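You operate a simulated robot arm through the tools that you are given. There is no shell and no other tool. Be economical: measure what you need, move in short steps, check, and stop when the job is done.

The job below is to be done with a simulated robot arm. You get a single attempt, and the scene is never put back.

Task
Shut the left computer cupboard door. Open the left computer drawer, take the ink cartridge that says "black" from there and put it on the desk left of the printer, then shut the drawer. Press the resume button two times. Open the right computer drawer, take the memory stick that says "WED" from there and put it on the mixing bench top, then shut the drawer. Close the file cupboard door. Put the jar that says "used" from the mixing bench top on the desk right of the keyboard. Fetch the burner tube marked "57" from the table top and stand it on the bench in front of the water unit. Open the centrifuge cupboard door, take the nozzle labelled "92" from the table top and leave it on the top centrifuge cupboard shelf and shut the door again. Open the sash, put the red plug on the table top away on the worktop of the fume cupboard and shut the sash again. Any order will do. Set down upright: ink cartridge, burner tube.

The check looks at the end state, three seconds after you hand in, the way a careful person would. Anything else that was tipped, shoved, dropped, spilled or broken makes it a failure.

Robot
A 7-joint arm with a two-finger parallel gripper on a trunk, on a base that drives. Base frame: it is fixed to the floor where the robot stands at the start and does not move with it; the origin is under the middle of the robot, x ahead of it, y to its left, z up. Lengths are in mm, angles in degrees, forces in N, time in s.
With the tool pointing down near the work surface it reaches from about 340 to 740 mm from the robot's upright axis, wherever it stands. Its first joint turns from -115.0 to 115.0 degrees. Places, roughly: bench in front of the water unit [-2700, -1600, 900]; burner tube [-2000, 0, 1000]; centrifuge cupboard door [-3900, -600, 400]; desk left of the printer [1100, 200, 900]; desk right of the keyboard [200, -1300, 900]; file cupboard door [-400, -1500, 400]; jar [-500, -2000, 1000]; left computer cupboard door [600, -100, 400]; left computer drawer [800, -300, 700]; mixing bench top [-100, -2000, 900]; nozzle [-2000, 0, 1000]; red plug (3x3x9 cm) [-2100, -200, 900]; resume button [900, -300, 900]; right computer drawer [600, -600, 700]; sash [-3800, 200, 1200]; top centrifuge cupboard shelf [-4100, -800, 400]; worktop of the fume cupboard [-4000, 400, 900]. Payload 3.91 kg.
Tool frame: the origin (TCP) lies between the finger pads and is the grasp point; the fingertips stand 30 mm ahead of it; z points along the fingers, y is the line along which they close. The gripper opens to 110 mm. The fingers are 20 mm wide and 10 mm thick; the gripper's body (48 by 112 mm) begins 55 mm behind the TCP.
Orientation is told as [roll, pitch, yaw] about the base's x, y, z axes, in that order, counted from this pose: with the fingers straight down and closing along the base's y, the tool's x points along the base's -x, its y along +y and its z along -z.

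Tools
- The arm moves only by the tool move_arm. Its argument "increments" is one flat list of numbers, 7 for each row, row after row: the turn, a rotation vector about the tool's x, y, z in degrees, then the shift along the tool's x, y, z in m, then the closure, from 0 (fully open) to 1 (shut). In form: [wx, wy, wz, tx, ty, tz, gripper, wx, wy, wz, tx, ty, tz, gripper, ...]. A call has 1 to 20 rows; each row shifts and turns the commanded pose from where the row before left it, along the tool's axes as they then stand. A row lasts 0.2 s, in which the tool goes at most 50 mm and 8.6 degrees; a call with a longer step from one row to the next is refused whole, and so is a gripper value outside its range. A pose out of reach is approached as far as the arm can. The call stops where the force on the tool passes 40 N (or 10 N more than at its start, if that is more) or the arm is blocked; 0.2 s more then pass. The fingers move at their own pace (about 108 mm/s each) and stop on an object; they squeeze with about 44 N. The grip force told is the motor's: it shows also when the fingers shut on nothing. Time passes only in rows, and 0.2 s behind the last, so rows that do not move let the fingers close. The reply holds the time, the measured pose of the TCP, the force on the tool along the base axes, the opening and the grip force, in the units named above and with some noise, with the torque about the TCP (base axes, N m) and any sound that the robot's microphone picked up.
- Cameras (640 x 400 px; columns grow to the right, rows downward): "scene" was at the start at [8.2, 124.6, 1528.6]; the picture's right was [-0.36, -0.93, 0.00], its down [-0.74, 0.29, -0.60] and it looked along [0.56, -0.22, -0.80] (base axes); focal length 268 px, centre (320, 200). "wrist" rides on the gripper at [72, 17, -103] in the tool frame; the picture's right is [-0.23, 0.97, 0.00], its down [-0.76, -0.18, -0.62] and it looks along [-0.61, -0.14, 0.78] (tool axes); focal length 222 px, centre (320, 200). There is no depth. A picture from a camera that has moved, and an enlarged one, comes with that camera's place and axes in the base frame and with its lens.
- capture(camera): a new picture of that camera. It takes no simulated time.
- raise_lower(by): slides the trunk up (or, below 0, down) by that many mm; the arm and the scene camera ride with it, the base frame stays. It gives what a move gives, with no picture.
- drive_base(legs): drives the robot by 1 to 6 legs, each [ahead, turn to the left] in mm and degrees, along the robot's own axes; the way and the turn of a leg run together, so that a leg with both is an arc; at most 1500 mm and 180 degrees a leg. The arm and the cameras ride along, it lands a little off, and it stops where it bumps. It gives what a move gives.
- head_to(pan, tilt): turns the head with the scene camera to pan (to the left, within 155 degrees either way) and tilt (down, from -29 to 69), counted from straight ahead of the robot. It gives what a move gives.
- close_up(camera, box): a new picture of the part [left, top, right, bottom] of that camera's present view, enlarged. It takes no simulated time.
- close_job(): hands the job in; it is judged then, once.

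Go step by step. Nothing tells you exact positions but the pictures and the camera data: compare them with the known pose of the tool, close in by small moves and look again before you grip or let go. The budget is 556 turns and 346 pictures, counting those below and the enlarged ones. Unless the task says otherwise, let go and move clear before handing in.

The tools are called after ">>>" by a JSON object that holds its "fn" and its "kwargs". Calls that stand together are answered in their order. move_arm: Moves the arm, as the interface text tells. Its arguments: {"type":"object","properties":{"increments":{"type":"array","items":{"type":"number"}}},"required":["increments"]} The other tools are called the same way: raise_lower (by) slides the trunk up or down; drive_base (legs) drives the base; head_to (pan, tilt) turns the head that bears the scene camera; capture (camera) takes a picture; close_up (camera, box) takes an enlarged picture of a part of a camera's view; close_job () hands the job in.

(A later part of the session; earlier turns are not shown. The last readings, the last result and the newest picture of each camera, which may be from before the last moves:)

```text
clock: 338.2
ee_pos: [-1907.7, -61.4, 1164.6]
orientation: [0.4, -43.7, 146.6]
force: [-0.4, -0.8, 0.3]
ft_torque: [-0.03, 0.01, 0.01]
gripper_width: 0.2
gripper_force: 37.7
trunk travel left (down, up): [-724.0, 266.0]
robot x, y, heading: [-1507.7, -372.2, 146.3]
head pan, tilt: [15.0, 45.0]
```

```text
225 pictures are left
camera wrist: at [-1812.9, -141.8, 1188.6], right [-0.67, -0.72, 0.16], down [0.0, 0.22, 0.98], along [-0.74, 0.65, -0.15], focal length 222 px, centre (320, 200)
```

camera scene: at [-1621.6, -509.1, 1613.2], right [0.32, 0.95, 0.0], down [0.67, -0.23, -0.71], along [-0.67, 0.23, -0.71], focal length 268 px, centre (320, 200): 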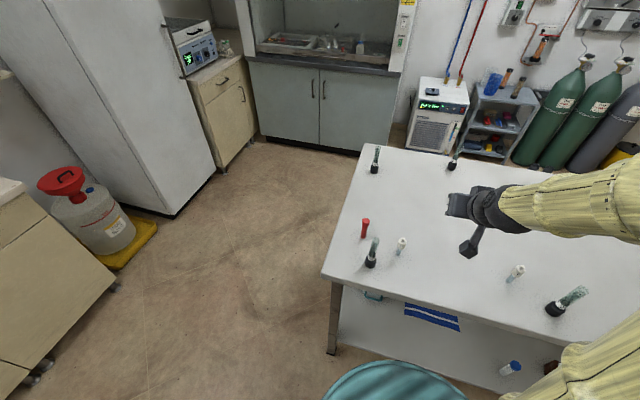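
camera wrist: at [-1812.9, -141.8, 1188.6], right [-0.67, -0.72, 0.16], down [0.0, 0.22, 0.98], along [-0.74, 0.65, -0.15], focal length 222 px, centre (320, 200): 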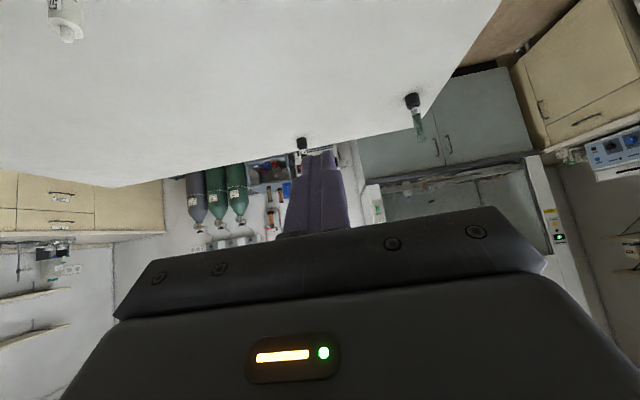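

Four black-based burner tubes, two small nozzles and the red plug. Zoom to read labels.

>>> {"fn": "close_up", "kwargs": {"camera": "scene", "box": [340, 210, 430, 280]}}

>>> {"fn": "close_up", "kwargs": {"camera": "scene", "box": [490, 255, 600, 330]}}

>>> {"fn": "close_up", "kwargs": {"camera": "scene", "box": [350, 130, 470, 200]}}

```text
5.71 times, centred on (385, 245) of scene
camera zoom: at [-1621.6, -509.1, 1613.2], right [0.32, 0.95, 0.0], down [0.67, -0.23, -0.71], along [-0.67, 0.23, -0.71], focal length 1529 px, centre (-51, -57)
```

zoom: 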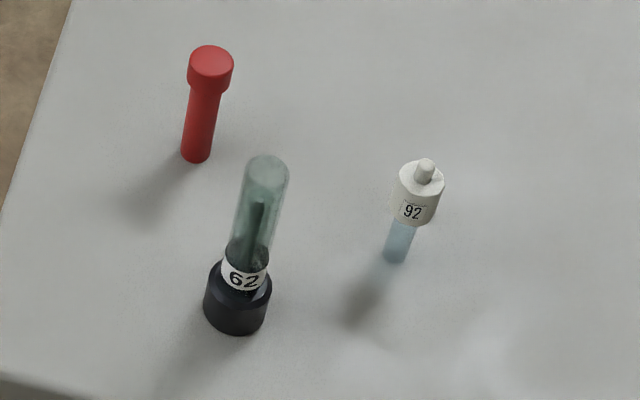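

```text
5.33 times, centred on (545, 292) of scene
camera zoom: at [-1621.6, -509.1, 1613.2], right [0.32, 0.95, 0.0], down [0.67, -0.23, -0.71], along [-0.67, 0.23, -0.71], focal length 1427 px, centre (-880, -293)
```

zoom: 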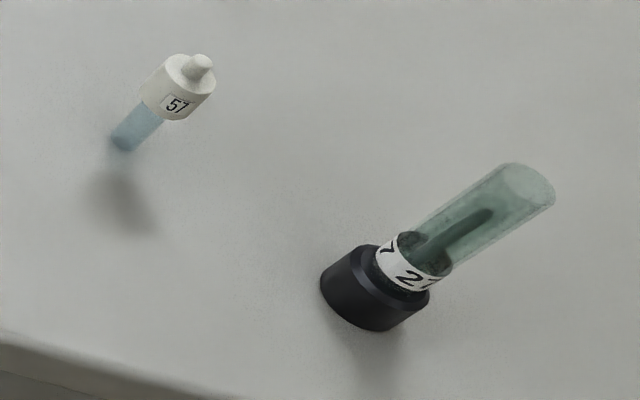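

```text
5.33 times, centred on (410, 165) of scene
camera zoom: at [-1621.6, -509.1, 1613.2], right [0.32, 0.95, 0.0], down [0.67, -0.23, -0.71], along [-0.67, 0.23, -0.71], focal length 1427 px, centre (-160, 387)
```

zoom: 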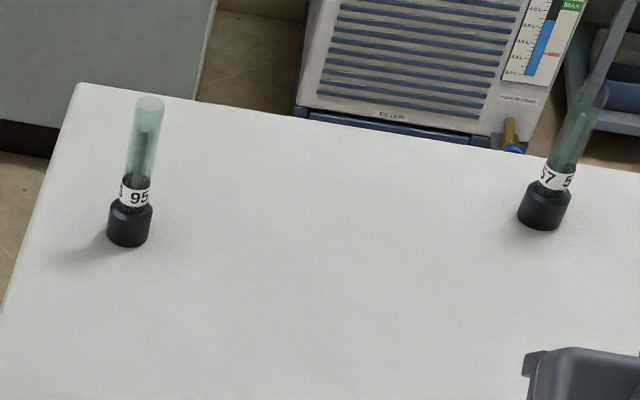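

>>> {"fn": "close_up", "kwargs": {"camera": "scene", "box": [438, 142, 470, 178]}}

```text
11.11 times, centred on (454, 160) of scene
camera zoom: at [-1621.6, -509.1, 1613.2], right [0.32, 0.95, 0.0], down [0.67, -0.23, -0.71], along [-0.67, 0.23, -0.71], focal length 2973 px, centre (-1169, 644)
```

zoom: 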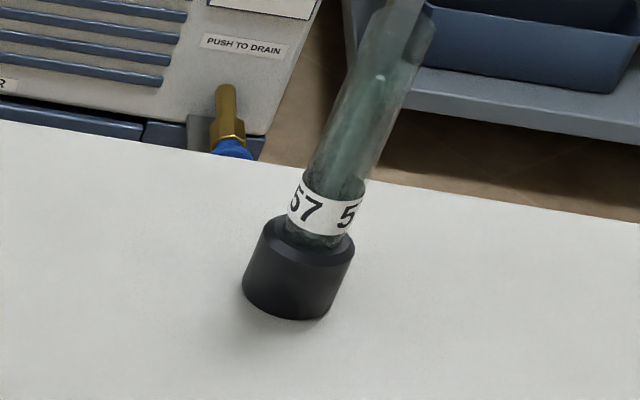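

Tube 57 stands at the table's far edge, about (-2304,325), table z≈875; nozzle 92 at (-1998,-115); plug at (-2099,-190). I drive round the table's end to its far side.

>>> {"fn": "drive_base", "kwargs": {"legs": [[0, 88.7], [730, 0], [0, -90]]}}

>>> {"fn": "head_to", "kwargs": {"pan": 0, "tilt": 35}}

>>> {"fn": "capture", "kwargs": {"camera": "scene"}}

```text
clock: 349.7
ee_pos: [-2314.5, -669.5, 1164.3]
orientation: [0.4, -43.6, 147.7]
force: [0.1, 1.0, -0.1]
ft_torque: [0.0, -0.01, -0.01]
gripper_width: 0.0
gripper_force: 38.2
trunk travel left (down, up): [-724.0, 266.0]
robot x, y, heading: [-1907.3, -974.2, 147.3]
head pan, tilt: [15.0, 45.0]
```

```text
clock: 350.5
ee_pos: [-2315.6, -671.2, 1165.0]
orientation: [0.4, -43.7, 147.7]
force: [-0.1, 0.6, 1.1]
ft_torque: [-0.03, 0.0, 0.0]
gripper_width: 0.0
gripper_force: 38.0
trunk travel left (down, up): [-724.0, 266.0]
robot x, y, heading: [-1907.0, -975.4, 147.5]
head pan, tilt: [0.0, 35.0]
```

```text
220 pictures are left
camera scene: at [-2016.3, -1090.2, 1628.0], right [0.54, 0.84, 0.0], down [0.48, -0.31, -0.82], along [-0.69, 0.44, -0.57], focal length 268 px, centre (320, 200)
```

scene: 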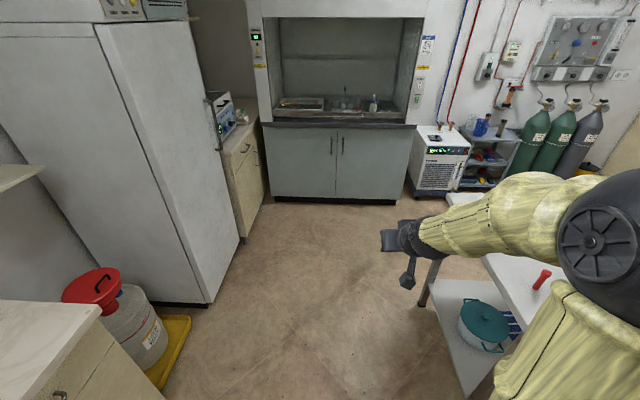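

Corridor is clear. Drive past the table end and round to its far side, ending facing the tube.

>>> {"fn": "drive_base", "kwargs": {"legs": [[0, -2.5], [1500, 0], [90, 0], [0, -90], [780, 0], [0, -90]]}}

>>> {"fn": "head_to", "kwargs": {"pan": 15, "tilt": 45}}

>>> {"fn": "capture", "kwargs": {"camera": "scene"}}

```text
clock: 370.5
ee_pos: [-2367.1, 178.9, 1165.0]
orientation: [0.4, -43.7, -39.7]
force: [0.8, -0.1, 0.1]
ft_torque: [0.01, -0.02, 0.0]
gripper_width: 0.0
gripper_force: 37.3
trunk travel left (down, up): [-724.0, 266.0]
robot x, y, heading: [-2730.3, 534.7, -40.1]
head pan, tilt: [0.0, 35.0]
```

```text
clock: 371.3
ee_pos: [-2367.5, 180.5, 1166.1]
orientation: [0.6, -43.7, -39.8]
force: [1.1, -0.4, 0.1]
ft_torque: [0.01, 0.01, 0.03]
gripper_width: 0.1
gripper_force: 38.1
trunk travel left (down, up): [-724.0, 266.0]
robot x, y, heading: [-2728.7, 533.9, -40.0]
head pan, tilt: [15.0, 45.0]
```

```text
219 pictures are left
camera scene: at [-2606.0, 655.0, 1613.2], right [-0.43, -0.91, 0.0], down [-0.64, 0.3, -0.71], along [0.64, -0.3, -0.71], focal length 268 px, centre (320, 200)
```

scene: 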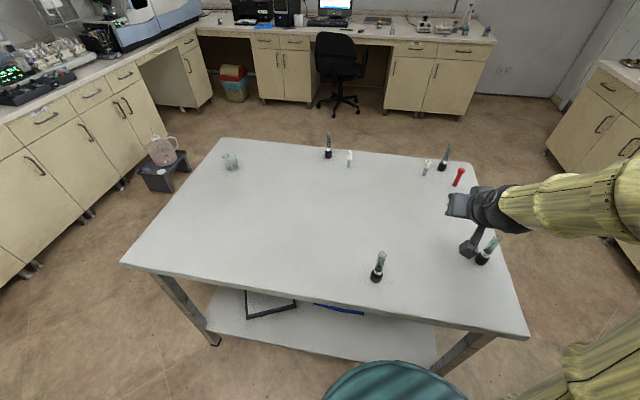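

>>> {"fn": "close_up", "kwargs": {"camera": "scene", "box": [350, 235, 410, 295]}}

```text
6.67 times, centred on (380, 265) of scene
camera zoom: at [-2606.0, 655.0, 1613.2], right [-0.43, -0.91, 0.0], down [-0.64, 0.3, -0.71], along [0.64, -0.3, -0.71], focal length 1784 px, centre (-80, -233)
```

zoom: 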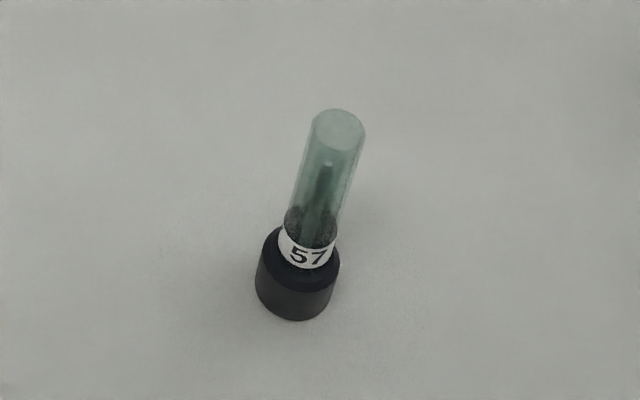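

Tube 57 confirmed at (-2318,335), top z≈1010. I back off 100 mm, straighten, open the fingers and tilt to 50°.

>>> {"fn": "drive_base", "kwargs": {"legs": [[-100, 5]]}}

>>> {"fn": "move_arm", "kwargs": {"increments": [0, -6.3, 0, 0, 0, 0, 0.2, 0, 0, 0, 0, 0, 0, 0.2]}}

```text
clock: 372.4
ee_pos: [-2414.6, 270.3, 1164.6]
orientation: [0.4, -43.6, -34.8]
force: [0.8, 0.2, 0.1]
ft_torque: [0.01, -0.01, -0.01]
gripper_width: 0.1
gripper_force: 37.8
trunk travel left (down, up): [-724.0, 266.0]
robot x, y, heading: [-2809.0, 598.2, -35.1]
head pan, tilt: [15.0, 45.0]
```

```text
clock: 373.0
ee_pos: [-2415.7, 272.6, 1165.7]
orientation: [0.4, -50.1, -34.8]
force: [1.0, -0.2, 0.0]
ft_torque: [-0.01, -0.01, -0.01]
gripper_width: 88.1
gripper_force: 0.1
trunk travel left (down, up): [-724.0, 266.0]
robot x, y, heading: [-2805.3, 594.4, -35.0]
head pan, tilt: [15.0, 45.0]
```

>>> {"fn": "move_arm", "kwargs": {"increments": [0, 0, 0, -0.007, 0.036, 0.0083, 0.2, 0, 0, 0, -0.007, 0.036, 0.0083, 0.2, 0, 0, 0, -0.007, 0.035, 0.0083, 0.2]}}

>>> {"fn": "raise_lower", "kwargs": {"by": -110}}

>>> {"fn": "capture", "kwargs": {"camera": "wrist"}}

>>> {"fn": "close_up", "kwargs": {"camera": "scene", "box": [300, 180, 460, 300]}}

```text
clock: 373.8
ee_pos: [-2327.1, 342.3, 1162.7]
orientation: [0.3, -49.9, -34.7]
force: [1.0, 1.1, -0.7]
ft_torque: [-0.02, 0.04, -0.06]
gripper_width: 87.8
gripper_force: 0.1
trunk travel left (down, up): [-724.0, 266.0]
robot x, y, heading: [-2811.9, 599.9, -35.0]
head pan, tilt: [15.0, 45.0]
```

```text
clock: 375.2
ee_pos: [-2328.5, 342.3, 1052.2]
orientation: [0.4, -50.1, -34.8]
force: [0.1, -0.8, 0.2]
ft_torque: [-0.02, -0.02, 0.0]
gripper_width: 88.2
gripper_force: 0.1
trunk travel left (down, up): [-614.0, 376.0]
robot x, y, heading: [-2808.0, 595.4, -35.0]
head pan, tilt: [15.0, 45.0]
```

```text
217 pictures are left
camera wrist: at [-2421.2, 427.4, 1062.1], right [0.67, 0.72, 0.18], down [-0.09, -0.16, 0.98], along [0.73, -0.68, -0.04], focal length 222 px, centre (320, 200)
```

wrist: 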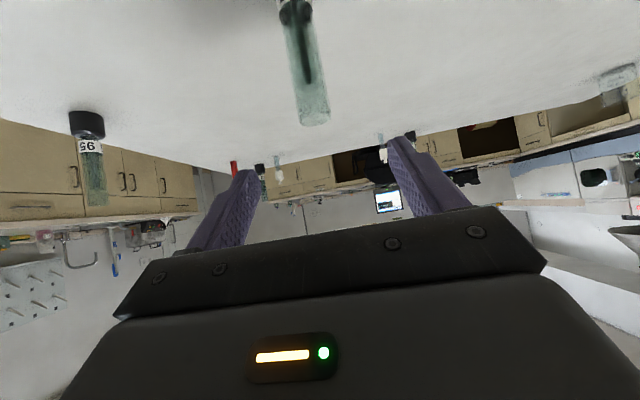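

```text
3.33 times, centred on (380, 240) of scene
camera zoom: at [-2694.7, 725.3, 1503.2], right [-0.34, -0.94, 0.0], down [-0.66, 0.24, -0.71], along [0.66, -0.24, -0.71], focal length 892 px, centre (120, 67)
```

zoom: 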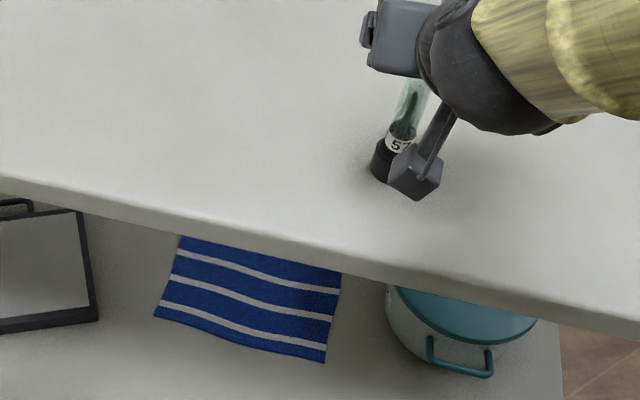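

Geometry agrees: tube at (-2317,336). Lower in stages around it.

>>> {"fn": "raise_lower", "kwargs": {"by": -90}}

>>> {"fn": "capture", "kwargs": {"camera": "wrist"}}

```text
clock: 376.5
ee_pos: [-2328.2, 341.3, 961.8]
orientation: [0.4, -49.9, -34.7]
force: [-0.2, 0.7, 0.5]
ft_torque: [-0.04, -0.03, -0.04]
gripper_width: 88.0
gripper_force: 0.1
trunk travel left (down, up): [-524.0, 466.0]
robot x, y, heading: [-2807.0, 594.8, -35.1]
head pan, tilt: [15.0, 45.0]
```

```text
215 pictures are left
camera wrist: at [-2421.2, 427.3, 972.1], right [0.67, 0.72, 0.18], down [-0.09, -0.16, 0.98], along [0.73, -0.68, -0.04], focal length 222 px, centre (320, 200)
```

wrist: 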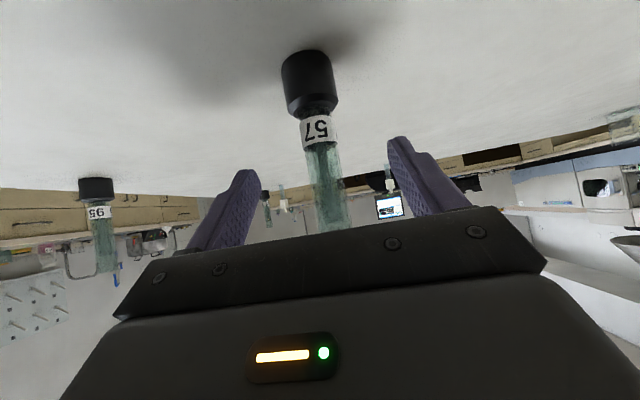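

>>> {"fn": "raise_lower", "kwargs": {"by": -53}}

>>> {"fn": "capture", "kwargs": {"camera": "wrist"}}

```text
clock: 377.4
ee_pos: [-2327.7, 341.5, 908.3]
orientation: [0.4, -49.9, -34.9]
force: [-0.5, 0.0, 0.4]
ft_torque: [-0.02, 0.02, -0.01]
gripper_width: 88.1
gripper_force: 0.2
trunk travel left (down, up): [-471.0, 519.0]
robot x, y, heading: [-2810.4, 591.7, -34.9]
head pan, tilt: [15.0, 45.0]
```

```text
214 pictures are left
camera wrist: at [-2421.2, 427.4, 919.1], right [0.67, 0.72, 0.18], down [-0.09, -0.16, 0.98], along [0.73, -0.68, -0.04], focal length 222 px, centre (320, 200)
```

wrist: 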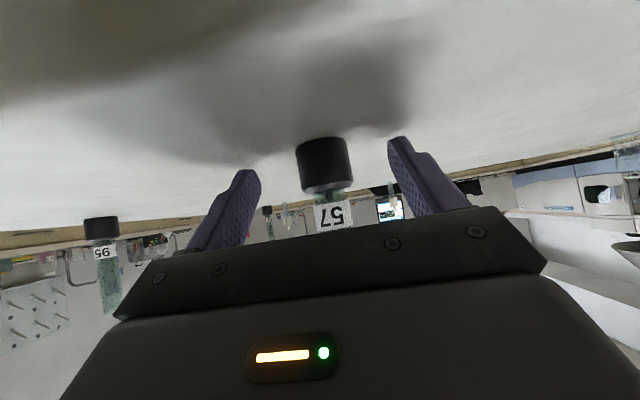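

Base is centred between the fingers. Grip.

>>> {"fn": "move_arm", "kwargs": {"increments": [0, 0, 0, 0, 0, 0, 0.5, 0, 0, 0, 0, 0, 0, 1, 0, 0, 0, 0, 0, 0, 1, 0, 0, 0, 0, 0, 0, 1]}}

>>> {"fn": "capture", "kwargs": {"camera": "wrist"}}

```text
clock: 378.4
ee_pos: [-2328.3, 342.8, 909.1]
orientation: [0.4, -50.0, -34.7]
force: [0.4, 0.5, 1.3]
ft_torque: [-0.04, 0.02, 0.0]
gripper_width: 32.5
gripper_force: 24.9
trunk travel left (down, up): [-471.0, 519.0]
robot x, y, heading: [-2808.9, 599.8, -34.8]
head pan, tilt: [15.0, 45.0]
```

```text
213 pictures are left
camera wrist: at [-2421.2, 427.3, 919.2], right [0.67, 0.72, 0.18], down [-0.09, -0.16, 0.98], along [0.73, -0.68, -0.04], focal length 222 px, centre (320, 200)
```

wrist: 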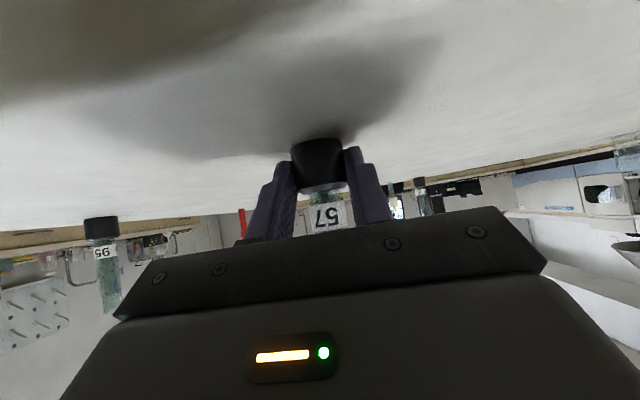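

>>> {"fn": "move_arm", "kwargs": {"increments": [0, 0, 0, 0, 0, 0, 1, 0, 0, 0, 0, 0, 0, 1]}}

>>> {"fn": "raise_lower", "kwargs": {"by": 60}}

>>> {"fn": "capture", "kwargs": {"camera": "wrist"}}

```text
clock: 379.0
ee_pos: [-2327.3, 341.7, 910.5]
orientation: [0.4, -50.1, -34.8]
force: [0.2, -0.3, 1.6]
ft_torque: [-0.05, -0.01, 0.0]
gripper_width: 32.7
gripper_force: 25.2
trunk travel left (down, up): [-471.0, 519.0]
robot x, y, heading: [-2807.6, 596.4, -34.7]
head pan, tilt: [15.0, 45.0]
```

```text
clock: 380.0
ee_pos: [-2327.6, 341.5, 968.7]
orientation: [0.5, -50.0, -34.7]
force: [0.6, -0.7, -0.5]
ft_torque: [0.04, 0.07, -0.01]
gripper_width: 32.6
gripper_force: 25.1
trunk travel left (down, up): [-531.0, 459.0]
robot x, y, heading: [-2804.4, 593.7, -35.2]
head pan, tilt: [15.0, 45.0]
```

```text
212 pictures are left
camera wrist: at [-2421.1, 427.3, 979.0], right [0.67, 0.72, 0.18], down [-0.09, -0.16, 0.98], along [0.73, -0.68, -0.04], focal length 222 px, centre (320, 200)
```

wrist: 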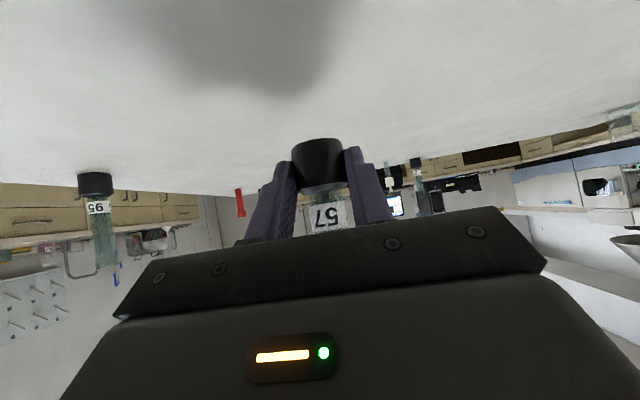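

Tube 57 is held. Raise it and drive to the sink bench.

>>> {"fn": "raise_lower", "kwargs": {"by": 200}}

>>> {"fn": "drive_base", "kwargs": {"legs": [[0, -90], [780, 0], [0, 90], [1340, 0], [0, -90]]}}

>>> {"fn": "head_to", "kwargs": {"pan": 10, "tilt": 30}}

>>> {"fn": "capture", "kwargs": {"camera": "scene"}}

```text
clock: 382.2
ee_pos: [-2327.9, 341.8, 1169.3]
orientation: [0.5, -50.0, -34.9]
force: [-0.3, 0.0, -1.3]
ft_torque: [0.01, 0.0, -0.02]
gripper_width: 32.2
gripper_force: 25.0
trunk travel left (down, up): [-731.0, 259.0]
robot x, y, heading: [-2808.2, 595.6, -35.2]
head pan, tilt: [15.0, 45.0]
```

```text
clock: 402.3
ee_pos: [-1885.2, -1228.4, 1169.0]
orientation: [0.6, -50.0, -71.6]
force: [-1.0, -0.5, -0.2]
ft_torque: [-0.01, -0.01, 0.01]
gripper_width: 32.4
gripper_force: 25.5
trunk travel left (down, up): [-731.0, 259.0]
robot x, y, heading: [-2119.5, -736.8, -60.1]
head pan, tilt: [15.0, 45.0]
stopped in leg 5: the robot was blocked; the commanded pose is now the measured one
```

```text
clock: 403.1
ee_pos: [-1880.9, -1224.8, 1169.5]
orientation: [0.6, -50.0, -71.2]
force: [-1.0, -0.7, -1.4]
ft_torque: [0.02, 0.02, 0.0]
gripper_width: 32.8
gripper_force: 24.7
trunk travel left (down, up): [-731.0, 259.0]
robot x, y, heading: [-2116.0, -739.2, -60.0]
head pan, tilt: [10.0, 30.0]
```

```text
211 pictures are left
camera scene: at [-1958.5, -679.3, 1642.8], right [-0.77, -0.64, 0.0], down [-0.32, 0.38, -0.87], along [0.56, -0.66, -0.5], focal length 268 px, centre (320, 200)
```

scene: 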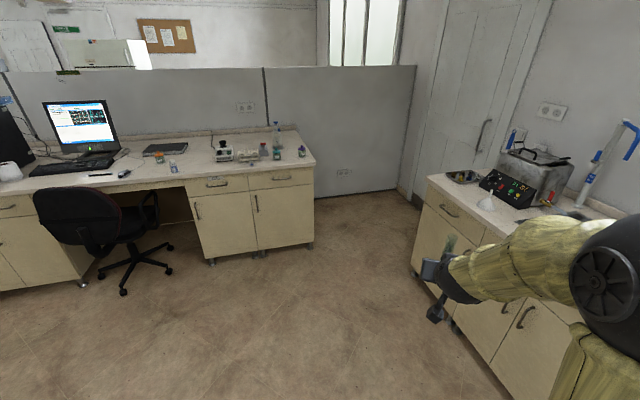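

The robot got blocked while turning. I look around to find out what it touched.

>>> {"fn": "head_to", "kwargs": {"pan": -60, "tilt": 55}}

>>> {"fn": "capture", "kwargs": {"camera": "scene"}}

>>> {"fn": "head_to", "kwargs": {"pan": -145, "tilt": 55}}

>>> {"fn": "capture", "kwargs": {"camera": "scene"}}

>>> {"fn": "head_to", "kwargs": {"pan": 145, "tilt": 55}}

>>> {"fn": "capture", "kwargs": {"camera": "scene"}}

```text
clock: 404.5
ee_pos: [-1881.0, -1224.9, 1169.1]
orientation: [0.5, -50.0, -71.2]
force: [-0.7, -0.3, -1.2]
ft_torque: [0.03, 0.01, -0.03]
gripper_width: 32.6
gripper_force: 24.8
trunk travel left (down, up): [-731.0, 259.0]
robot x, y, heading: [-2115.8, -735.1, -60.0]
head pan, tilt: [-60.0, 55.0]
```

```text
210 pictures are left
camera scene: at [-2052.3, -672.5, 1606.8], right [-0.87, 0.5, 0.0], down [0.41, 0.71, -0.57], along [-0.29, -0.5, -0.82], focal length 268 px, centre (320, 200)
```

scene: 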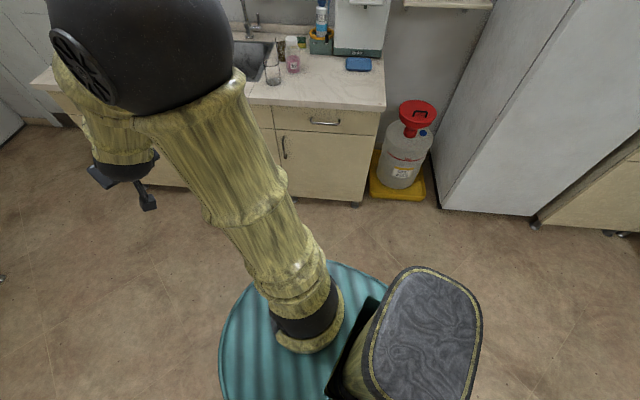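

```text
clock: 406.1
ee_pos: [-1880.7, -1225.3, 1169.1]
orientation: [0.4, -49.9, -71.2]
force: [-0.2, 0.0, -0.9]
ft_torque: [0.02, 0.03, -0.01]
gripper_width: 32.8
gripper_force: 25.5
trunk travel left (down, up): [-731.0, 259.0]
robot x, y, heading: [-2115.9, -741.9, -60.1]
head pan, tilt: [-145.0, 55.0]
```

```text
209 pictures are left
camera scene: at [-2081.8, -579.6, 1606.8], right [0.42, 0.91, 0.0], down [0.74, -0.34, -0.57], along [-0.52, 0.24, -0.82], focal length 268 px, centre (320, 200)
```

scene: 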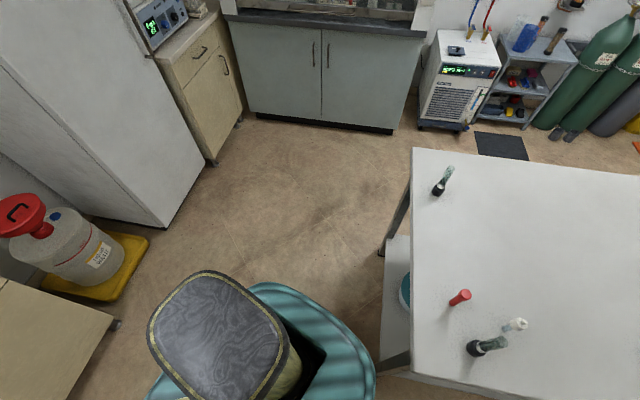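

```text
clock: 410.0
ee_pos: [-1881.0, -1225.0, 1169.1]
orientation: [0.4, -50.0, -71.2]
force: [0.2, -0.3, -1.1]
ft_torque: [0.02, -0.02, -0.01]
gripper_width: 32.5
gripper_force: 25.5
trunk travel left (down, up): [-731.0, 259.0]
robot x, y, heading: [-2116.2, -736.5, -59.6]
head pan, tilt: [145.0, 55.0]
```

```text
208 pictures are left
camera scene: at [-2010.2, -538.1, 1606.8], right [1.0, -0.09, 0.0], down [-0.07, -0.82, -0.57], along [0.05, 0.57, -0.82], focal length 268 px, centre (320, 200)
```

scene: 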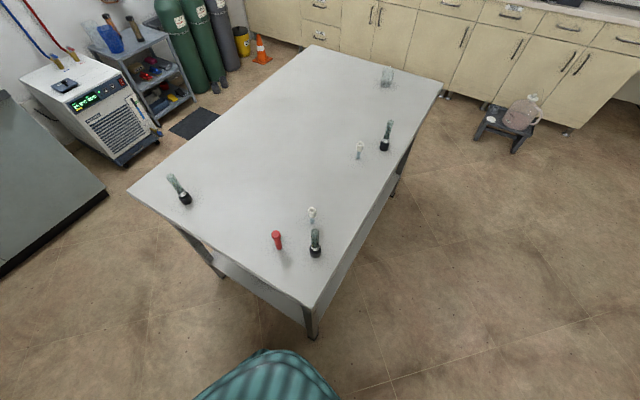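

Nothing seems touched and all table items stand. I try a small further turn to see whether it still blocks.

>>> {"fn": "drive_base", "kwargs": {"legs": [[0, -10]]}}

>>> {"fn": "capture", "kwargs": {"camera": "wrist"}}

```text
clock: 410.7
ee_pos: [-1881.8, -1226.7, 1168.8]
orientation: [0.5, -50.1, -71.2]
force: [-0.3, -1.0, -1.0]
ft_torque: [0.01, 0.01, 0.01]
gripper_width: 32.7
gripper_force: 25.1
trunk travel left (down, up): [-731.0, 259.0]
robot x, y, heading: [-2119.1, -736.3, -59.8]
head pan, tilt: [145.0, 55.0]
stopped in leg 1: the robot was blocked; the commanded pose is now the measured one
```

```text
207 pictures are left
camera wrist: at [-1905.6, -1100.9, 1179.2], right [0.97, 0.18, 0.18], down [-0.17, -0.07, 0.98], along [0.19, -0.98, -0.04], focal length 222 px, centre (320, 200)
```

wrist: 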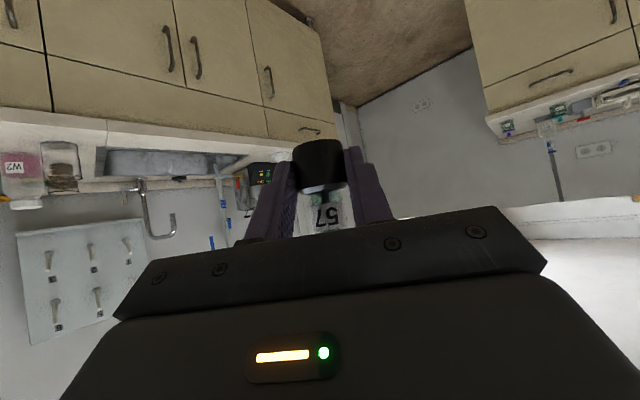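

Probably the rear of my base meets the table leg. I drive forward away from the table, then turn and approach the sink bench.

>>> {"fn": "drive_base", "kwargs": {"legs": [[300, 0], [0, -110], [320, 0], [0, 45]]}}

>>> {"fn": "head_to", "kwargs": {"pan": 5, "tilt": 35}}

>>> {"fn": "capture", "kwargs": {"camera": "scene"}}

```text
clock: 421.2
ee_pos: [-2630.5, -1456.6, 1169.5]
orientation: [0.5, -50.0, -137.1]
force: [-0.1, 1.2, -0.7]
ft_torque: [0.0, 0.01, 0.03]
gripper_width: 32.6
gripper_force: 24.9
trunk travel left (down, up): [-731.0, 259.0]
robot x, y, heading: [-2283.1, -1043.6, -125.7]
head pan, tilt: [145.0, 55.0]
```

```text
clock: 423.4
ee_pos: [-2631.2, -1456.2, 1169.6]
orientation: [0.5, -50.0, -137.1]
force: [-0.4, -0.8, -0.6]
ft_torque: [0.02, 0.02, 0.02]
gripper_width: 32.6
gripper_force: 25.1
trunk travel left (down, up): [-731.0, 259.0]
robot x, y, heading: [-2283.1, -1044.6, -125.8]
head pan, tilt: [5.0, 35.0]
```

```text
206 pictures are left
camera scene: at [-2168.5, -1159.6, 1635.0], right [-0.86, 0.51, 0.0], down [0.29, 0.49, -0.82], along [-0.42, -0.7, -0.57], focal length 268 px, centre (320, 200)
```

scene: 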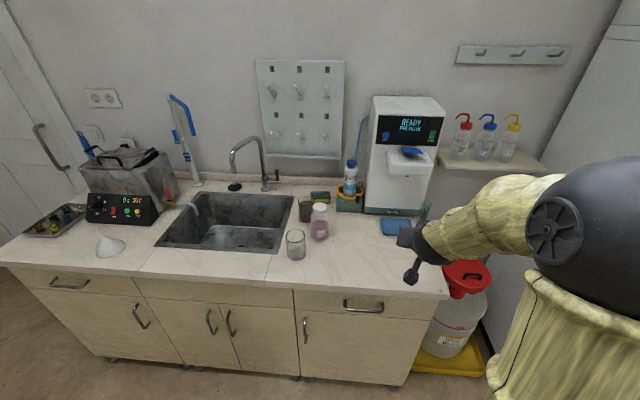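

Good view: the water unit and free bench in front of it, around (-2715,-1590). Move the tube over that spot and lower partway.

>>> {"fn": "move_arm", "kwargs": {"increments": [0, 0, 0, -0.0225, 0.0103, 0.0268, 1, 0, 0, 0, -0.0225, 0.0103, 0.0268, 1, 0, 0, 0, -0.0225, 0.0103, 0.0268, 1, 0, 0, 0, -0.0225, 0.0103, 0.0268, 1]}}

>>> {"fn": "raise_lower", "kwargs": {"by": -190}}

>>> {"fn": "capture", "kwargs": {"camera": "wrist"}}

>>> {"fn": "capture", "kwargs": {"camera": "scene"}}

```text
clock: 424.4
ee_pos: [-2704.4, -1584.4, 1169.1]
orientation: [0.6, -50.0, -137.2]
force: [0.7, -0.2, -0.8]
ft_torque: [-0.01, -0.02, -0.01]
gripper_width: 32.7
gripper_force: 25.2
trunk travel left (down, up): [-731.0, 259.0]
robot x, y, heading: [-2281.4, -1043.0, -125.5]
head pan, tilt: [5.0, 35.0]
```

```text
clock: 426.5
ee_pos: [-2705.0, -1582.5, 979.3]
orientation: [0.4, -50.0, -137.1]
force: [-0.2, -0.6, -0.4]
ft_torque: [0.0, -0.03, -0.01]
gripper_width: 32.7
gripper_force: 24.5
trunk travel left (down, up): [-541.0, 449.0]
robot x, y, heading: [-2279.1, -1045.0, -125.6]
head pan, tilt: [5.0, 35.0]
```

```text
205 pictures are left
camera wrist: at [-2600.6, -1507.9, 989.3], right [0.56, -0.81, 0.18], down [-0.13, 0.13, 0.98], along [-0.82, -0.57, -0.04], focal length 222 px, centre (320, 200)
```

wrist: 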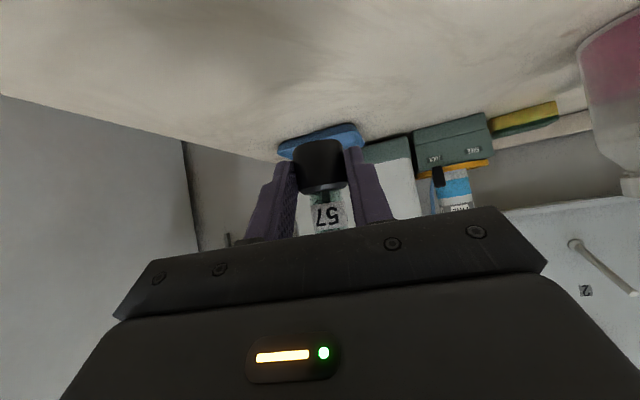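

```text
204 pictures are left
camera scene: at [-2168.5, -1159.6, 1445.0], right [-0.86, 0.51, 0.0], down [0.29, 0.49, -0.82], along [-0.42, -0.7, -0.57], focal length 268 px, centre (320, 200)
```

scene: 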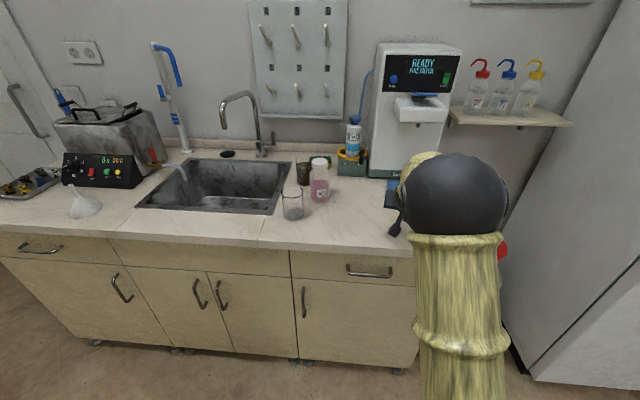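

Spot is free, well inside the bench end. Descend carefully.

>>> {"fn": "raise_lower", "kwargs": {"by": -35}}

>>> {"fn": "move_arm", "kwargs": {"increments": [0, 0, 0, 0.0031, 0, 0.0026, 1, 0, 0, 0, 0.0031, 0, 0.0026, 1, 0, 0, 0, 0.0023, 0, 0.0019, 1]}}

>>> {"fn": "capture", "kwargs": {"camera": "wrist"}}

```text
clock: 427.3
ee_pos: [-2705.5, -1581.6, 944.6]
orientation: [0.4, -49.9, -137.1]
force: [0.2, 0.6, -1.3]
ft_torque: [0.02, 0.0, 0.0]
gripper_width: 32.4
gripper_force: 25.1
trunk travel left (down, up): [-506.0, 484.0]
robot x, y, heading: [-2285.1, -1041.0, -125.8]
head pan, tilt: [5.0, 35.0]
```

```text
clock: 428.1
ee_pos: [-2704.0, -1581.8, 932.8]
orientation: [0.5, -50.1, -137.1]
force: [-1.0, 0.0, -1.2]
ft_torque: [-0.03, 0.05, -0.01]
gripper_width: 32.9
gripper_force: 25.0
trunk travel left (down, up): [-506.0, 484.0]
robot x, y, heading: [-2282.1, -1039.7, -125.7]
head pan, tilt: [5.0, 35.0]
```

```text
203 pictures are left
camera wrist: at [-2600.3, -1507.6, 942.9], right [0.56, -0.81, 0.18], down [-0.13, 0.13, 0.98], along [-0.82, -0.57, -0.04], focal length 222 px, centre (320, 200)
```

wrist: 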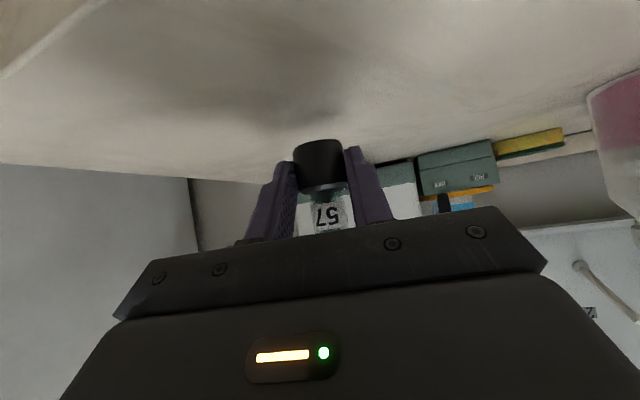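

>>> {"fn": "move_arm", "kwargs": {"increments": [0, 0, 0, 0.0023, 0, 0.0019, 1, 0, 0, 0, 0.0023, 0, 0.0019, 1, 0, 0, 0, 0.0015, 0, 0.0013, 1]}}

>>> {"fn": "move_arm", "kwargs": {"increments": [0, 0, 0, 0.0015, 0, 0.0013, 1, 0, 0, 0, 0.0015, 0, 0.0013, 1]}}

```text
clock: 428.9
ee_pos: [-2704.7, -1582.3, 924.8]
orientation: [0.5, -50.1, -137.3]
force: [0.4, 0.7, -1.6]
ft_torque: [-0.02, 0.03, -0.03]
gripper_width: 32.4
gripper_force: 24.9
trunk travel left (down, up): [-506.0, 484.0]
robot x, y, heading: [-2279.0, -1043.2, -125.6]
head pan, tilt: [5.0, 35.0]
```

```text
clock: 429.5
ee_pos: [-2703.7, -1580.9, 920.9]
orientation: [0.5, -50.1, -137.2]
force: [0.5, -0.3, -1.4]
ft_torque: [-0.01, -0.02, 0.01]
gripper_width: 32.7
gripper_force: 25.3
trunk travel left (down, up): [-506.0, 484.0]
robot x, y, heading: [-2274.8, -1042.7, -125.8]
head pan, tilt: [5.0, 35.0]
```

>>> {"fn": "move_arm", "kwargs": {"increments": [0, 0, 0, 0.0015, 0, 0.0013, 1]}}

>>> {"fn": "move_arm", "kwargs": {"increments": [0, 0, 0, 0.0015, 0, 0.0013, 1]}}

>>> {"fn": "capture", "kwargs": {"camera": "wrist"}}

```text
clock: 429.9
ee_pos: [-2704.6, -1582.2, 919.3]
orientation: [0.6, -50.0, -137.1]
force: [-0.6, 0.1, -0.7]
ft_torque: [0.02, 0.02, 0.0]
gripper_width: 32.8
gripper_force: 25.5
trunk travel left (down, up): [-506.0, 484.0]
robot x, y, heading: [-2280.0, -1041.3, -125.7]
head pan, tilt: [5.0, 35.0]
```

```text
clock: 430.3
ee_pos: [-2705.3, -1582.2, 918.4]
orientation: [0.4, -50.0, -137.0]
force: [0.5, 0.0, -1.1]
ft_torque: [0.03, -0.04, 0.02]
gripper_width: 32.8
gripper_force: 25.6
trunk travel left (down, up): [-506.0, 484.0]
robot x, y, heading: [-2279.6, -1039.6, -125.4]
head pan, tilt: [5.0, 35.0]
```

```text
202 pictures are left
camera wrist: at [-2601.1, -1507.9, 927.0], right [0.56, -0.81, 0.18], down [-0.13, 0.13, 0.98], along [-0.82, -0.58, -0.04], focal length 222 px, centre (320, 200)
```

wrist: 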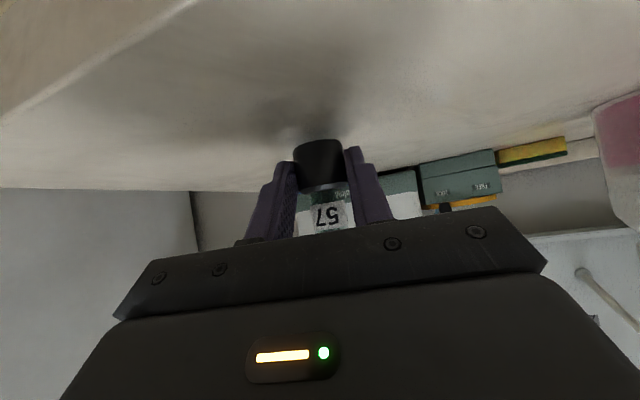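

>>> {"fn": "move_arm", "kwargs": {"increments": [0, 0, 0, 0.0015, 0, 0.0013, 1]}}

>>> {"fn": "move_arm", "kwargs": {"increments": [0, 0, 0, 0.0012, 0, 0.001, 1]}}

>>> {"fn": "move_arm", "kwargs": {"increments": [0, 0, 0, 0.0012, 0, 0.001, 1]}}

```text
clock: 430.7
ee_pos: [-2706.0, -1583.0, 914.8]
orientation: [0.6, -49.9, -137.2]
force: [0.5, 0.5, -1.6]
ft_torque: [-0.02, 0.0, -0.01]
gripper_width: 32.5
gripper_force: 25.7
trunk travel left (down, up): [-506.0, 484.0]
robot x, y, heading: [-2278.7, -1040.7, -125.7]
head pan, tilt: [5.0, 35.0]
```

```text
clock: 431.1
ee_pos: [-2704.9, -1582.8, 913.0]
orientation: [0.5, -50.0, -137.2]
force: [-0.3, -0.2, -0.8]
ft_torque: [0.0, -0.03, 0.01]
gripper_width: 32.4
gripper_force: 25.6
trunk travel left (down, up): [-506.0, 484.0]
robot x, y, heading: [-2284.5, -1041.9, -125.9]
head pan, tilt: [5.0, 35.0]
```

```text
clock: 431.5
ee_pos: [-2705.5, -1583.4, 912.8]
orientation: [0.6, -50.1, -137.2]
force: [-0.8, -0.2, -1.0]
ft_torque: [0.03, -0.04, 0.0]
gripper_width: 32.5
gripper_force: 25.5
trunk travel left (down, up): [-506.0, 484.0]
robot x, y, heading: [-2278.7, -1042.0, -125.7]
head pan, tilt: [5.0, 35.0]
```

>>> {"fn": "move_arm", "kwargs": {"increments": [0, 0, 0, 0.0012, 0, 0.001, 1]}}

>>> {"fn": "move_arm", "kwargs": {"increments": [0, 0, 0, 0.0012, 0, 0.001, 1]}}

>>> {"fn": "capture", "kwargs": {"camera": "wrist"}}

```text
clock: 431.9
ee_pos: [-2705.0, -1582.6, 911.0]
orientation: [0.5, -50.0, -137.1]
force: [0.2, 0.0, -0.5]
ft_torque: [0.01, 0.02, 0.01]
gripper_width: 32.7
gripper_force: 24.8
trunk travel left (down, up): [-506.0, 484.0]
robot x, y, heading: [-2277.9, -1040.4, -125.8]
head pan, tilt: [5.0, 35.0]
```

```text
clock: 432.3
ee_pos: [-2704.3, -1583.2, 909.3]
orientation: [0.6, -50.1, -137.2]
force: [0.1, -1.2, 1.4]
ft_torque: [-0.05, 0.07, -0.01]
gripper_width: 32.6
gripper_force: 24.6
trunk travel left (down, up): [-506.0, 484.0]
robot x, y, heading: [-2279.9, -1041.4, -125.6]
head pan, tilt: [5.0, 35.0]
```

```text
201 pictures are left
camera wrist: at [-2600.8, -1508.5, 919.3], right [0.56, -0.81, 0.18], down [-0.13, 0.13, 0.98], along [-0.82, -0.57, -0.04], focal length 222 px, centre (320, 200)
```

wrist: 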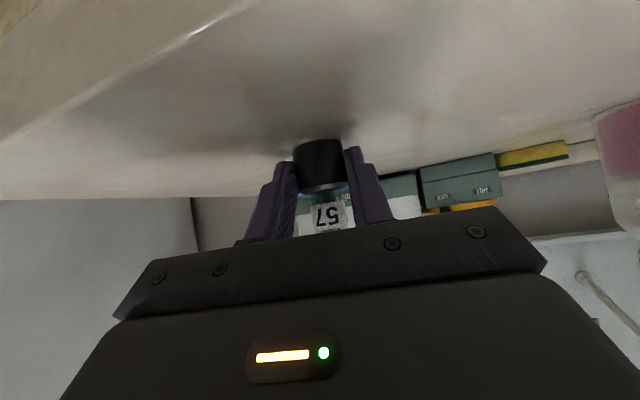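

>>> {"fn": "move_arm", "kwargs": {"increments": [0, 0, 0, 0.0008, 0, 0.0006, 1]}}

>>> {"fn": "move_arm", "kwargs": {"increments": [0, 0, 0, 0, 0, 0, 0.65, 0, 0, 0, 0, 0, 0, 0.5, 0, 0, 0, 0, 0, 0, 0.25, 0, 0, 0, 0, 0, 0, 0.2]}}

>>> {"fn": "capture", "kwargs": {"camera": "wrist"}}

```text
clock: 432.7
ee_pos: [-2704.0, -1582.5, 909.2]
orientation: [0.6, -50.4, -137.1]
force: [-1.1, -2.2, 7.0]
ft_torque: [-0.1, 0.18, 0.05]
gripper_width: 32.5
gripper_force: 24.8
trunk travel left (down, up): [-506.0, 484.0]
robot x, y, heading: [-2279.7, -1040.6, -125.8]
head pan, tilt: [5.0, 35.0]
```

```text
clock: 433.7
ee_pos: [-2704.6, -1582.5, 908.2]
orientation: [0.6, -50.0, -137.1]
force: [-0.3, -0.3, 1.2]
ft_torque: [0.0, 0.04, 0.01]
gripper_width: 87.9
gripper_force: 0.0
trunk travel left (down, up): [-506.0, 484.0]
robot x, y, heading: [-2279.3, -1045.1, -125.8]
head pan, tilt: [5.0, 35.0]
```

```text
200 pictures are left
camera wrist: at [-2600.5, -1507.8, 917.5], right [0.56, -0.81, 0.18], down [-0.13, 0.13, 0.98], along [-0.82, -0.57, -0.04], focal length 222 px, centre (320, 200)
```

wrist: 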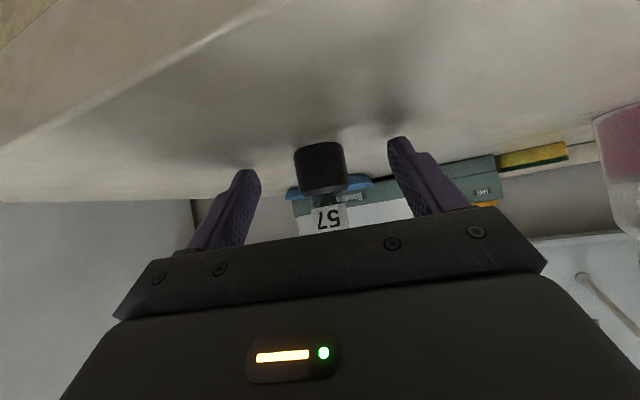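

The tube stands. I raise vertically clear of it and check.

>>> {"fn": "raise_lower", "kwargs": {"by": 250}}

>>> {"fn": "move_arm", "kwargs": {"increments": [0, 0, 0, 0.0257, 0, -0.0306, 0.2, 0, 0, 0, 0.0257, 0, -0.0306, 0.2, 0, 0, 0, 0.0257, 0, -0.0306, 0.2, 0, 0, 0, 0.0257, 0, -0.0306, 0.2]}}

>>> {"fn": "capture", "kwargs": {"camera": "scene"}}

```text
clock: 436.2
ee_pos: [-2703.9, -1582.3, 1158.1]
orientation: [0.5, -50.0, -137.1]
force: [0.1, -0.7, 0.4]
ft_torque: [-0.01, 0.0, 0.0]
gripper_width: 87.9
gripper_force: 0.0
trunk travel left (down, up): [-756.0, 234.0]
robot x, y, heading: [-2282.3, -1042.4, -125.4]
head pan, tilt: [5.0, 35.0]
```

```text
clock: 437.2
ee_pos: [-2586.9, -1473.6, 1156.6]
orientation: [0.5, -50.1, -137.1]
force: [0.4, -0.1, -0.3]
ft_torque: [0.0, -0.01, -0.03]
gripper_width: 87.9
gripper_force: 0.1
trunk travel left (down, up): [-756.0, 234.0]
robot x, y, heading: [-2280.1, -1041.6, -125.9]
head pan, tilt: [5.0, 35.0]
```

```text
199 pictures are left
camera scene: at [-2167.9, -1158.8, 1660.0], right [-0.86, 0.51, 0.0], down [0.29, 0.49, -0.82], along [-0.42, -0.7, -0.57], focal length 268 px, centre (320, 200)
```

scene: 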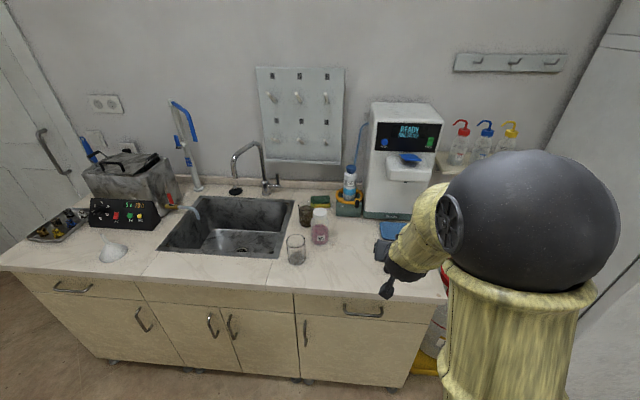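

Next the centrifuge cupboard: drive along the aisle to face it.

>>> {"fn": "drive_base", "kwargs": {"legs": [[0, -98.4], [1465, 0], [0, 98.4]]}}

>>> {"fn": "head_to", "kwargs": {"pan": -10, "tilt": 40}}

>>> {"fn": "capture", "kwargs": {"camera": "scene"}}

```text
clock: 448.4
ee_pos: [-3551.0, 458.5, 1150.4]
orientation: [0.0, -48.5, 118.3]
force: [9.3, -5.7, 2.1]
ft_torque: [-0.12, 0.08, 0.39]
gripper_width: 85.6
gripper_force: 0.1
trunk travel left (down, up): [-756.0, 234.0]
robot x, y, heading: [-3221.9, 57.7, 128.7]
head pan, tilt: [5.0, 35.0]
stopped in leg 2: the force on the tool passed its limit (the readings are from after the stop); the commanded pose is now the measured one
```

```text
clock: 449.1
ee_pos: [-3550.1, 457.3, 1150.4]
orientation: [0.0, -48.4, 118.3]
force: [12.2, -10.1, -1.1]
ft_torque: [-0.11, -0.18, 0.6]
gripper_width: 85.2
gripper_force: 0.1
trunk travel left (down, up): [-756.0, 234.0]
robot x, y, heading: [-3217.4, 54.8, 128.7]
head pan, tilt: [-10.0, 40.0]
```

```text
198 pictures are left
camera scene: at [-3342.0, -16.9, 1652.5], right [0.88, 0.48, 0.0], down [0.31, -0.56, -0.77], along [-0.37, 0.67, -0.64], focal length 268 px, centre (320, 200)
```

scene: 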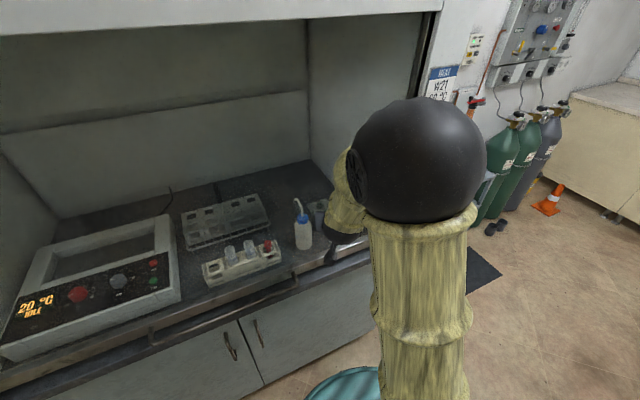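

My heading drifted and the gripper touched the fume cupboard front. I back straight off and inspect.

>>> {"fn": "drive_base", "kwargs": {"legs": [[-250, 0]]}}

>>> {"fn": "head_to", "kwargs": {"pan": 0, "tilt": 30}}

>>> {"fn": "capture", "kwargs": {"camera": "scene"}}

>>> {"fn": "capture", "kwargs": {"camera": "wrist"}}

```text
clock: 451.0
ee_pos: [-3397.4, 269.3, 1150.7]
orientation: [0.2, -48.6, 117.9]
force: [-0.4, 0.0, 0.3]
ft_torque: [0.03, 0.02, 0.01]
gripper_width: 88.0
gripper_force: 0.1
trunk travel left (down, up): [-756.0, 234.0]
robot x, y, heading: [-3067.4, -138.4, 128.3]
head pan, tilt: [-10.0, 40.0]
```

```text
clock: 451.7
ee_pos: [-3397.8, 267.8, 1149.7]
orientation: [0.0, -48.6, 118.0]
force: [0.6, 1.0, -0.8]
ft_torque: [0.02, 0.0, 0.01]
gripper_width: 87.9
gripper_force: 0.1
trunk travel left (down, up): [-756.0, 234.0]
robot x, y, heading: [-3064.6, -136.2, 128.5]
head pan, tilt: [0.0, 30.0]
```

```text
197 pictures are left
camera scene: at [-3206.1, -211.2, 1667.7], right [0.78, 0.62, 0.0], down [0.31, -0.39, -0.87], along [-0.54, 0.68, -0.5], focal length 268 px, centre (320, 200)
```

scene: 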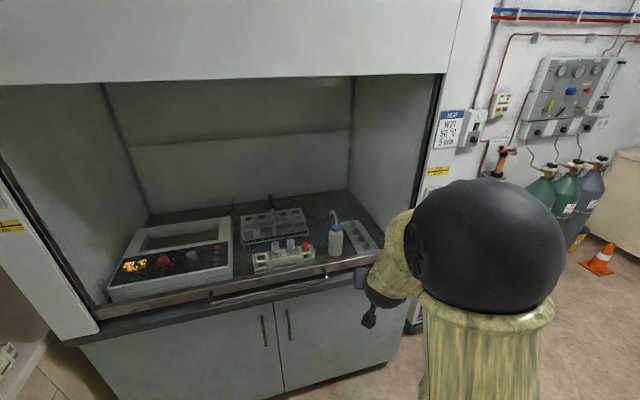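

```text
196 pictures are left
camera wrist: at [-3352.3, 150.0, 1163.0], right [-0.93, -0.32, 0.17], down [0.14, 0.12, 0.98], along [-0.34, 0.94, -0.06], focal length 222 px, centre (320, 200)
```

wrist: 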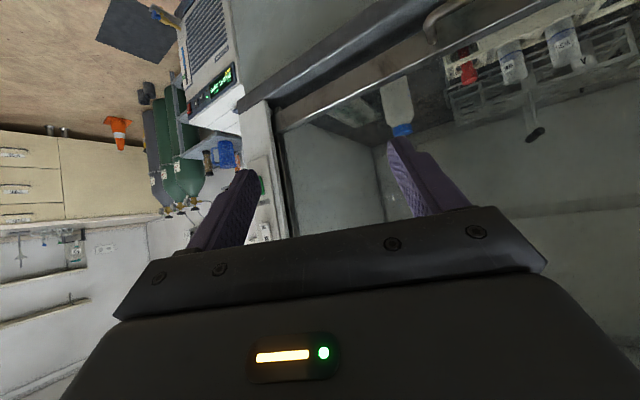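

Nothing is damaged; the glass sash is down. I turn the other way round and reverse into position facing the centrifuge cupboard.

>>> {"fn": "drive_base", "kwargs": {"legs": [[0, -148], [-300, 0], [0, -104]]}}

>>> {"fn": "head_to", "kwargs": {"pan": -10, "tilt": 45}}

>>> {"fn": "capture", "kwargs": {"camera": "scene"}}

```text
clock: 464.2
ee_pos: [-3648.3, -470.3, 1151.1]
orientation: [-0.1, -48.5, -135.7]
force: [-0.1, -0.6, 0.2]
ft_torque: [-0.02, -0.02, 0.04]
gripper_width: 87.8
gripper_force: 0.0
trunk travel left (down, up): [-756.0, 234.0]
robot x, y, heading: [-3354.5, -37.9, -125.6]
head pan, tilt: [0.0, 30.0]
```

```text
clock: 465.0
ee_pos: [-3647.9, -471.9, 1149.5]
orientation: [0.1, -48.5, -135.8]
force: [0.4, -0.7, -0.2]
ft_torque: [0.01, 0.01, 0.01]
gripper_width: 87.9
gripper_force: 0.1
trunk travel left (down, up): [-756.0, 234.0]
robot x, y, heading: [-3352.5, -39.9, -125.5]
head pan, tilt: [-10.0, 45.0]
```

```text
195 pictures are left
camera scene: at [-3251.3, -137.0, 1645.2], right [-0.7, 0.71, 0.0], down [0.5, 0.5, -0.71], along [-0.5, -0.5, -0.71], focal length 268 px, centre (320, 200)
```

scene: 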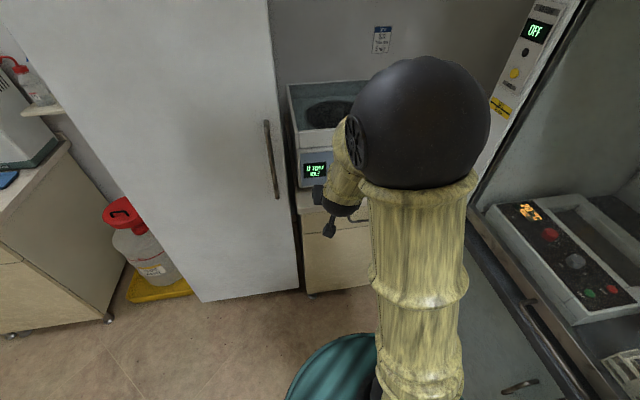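

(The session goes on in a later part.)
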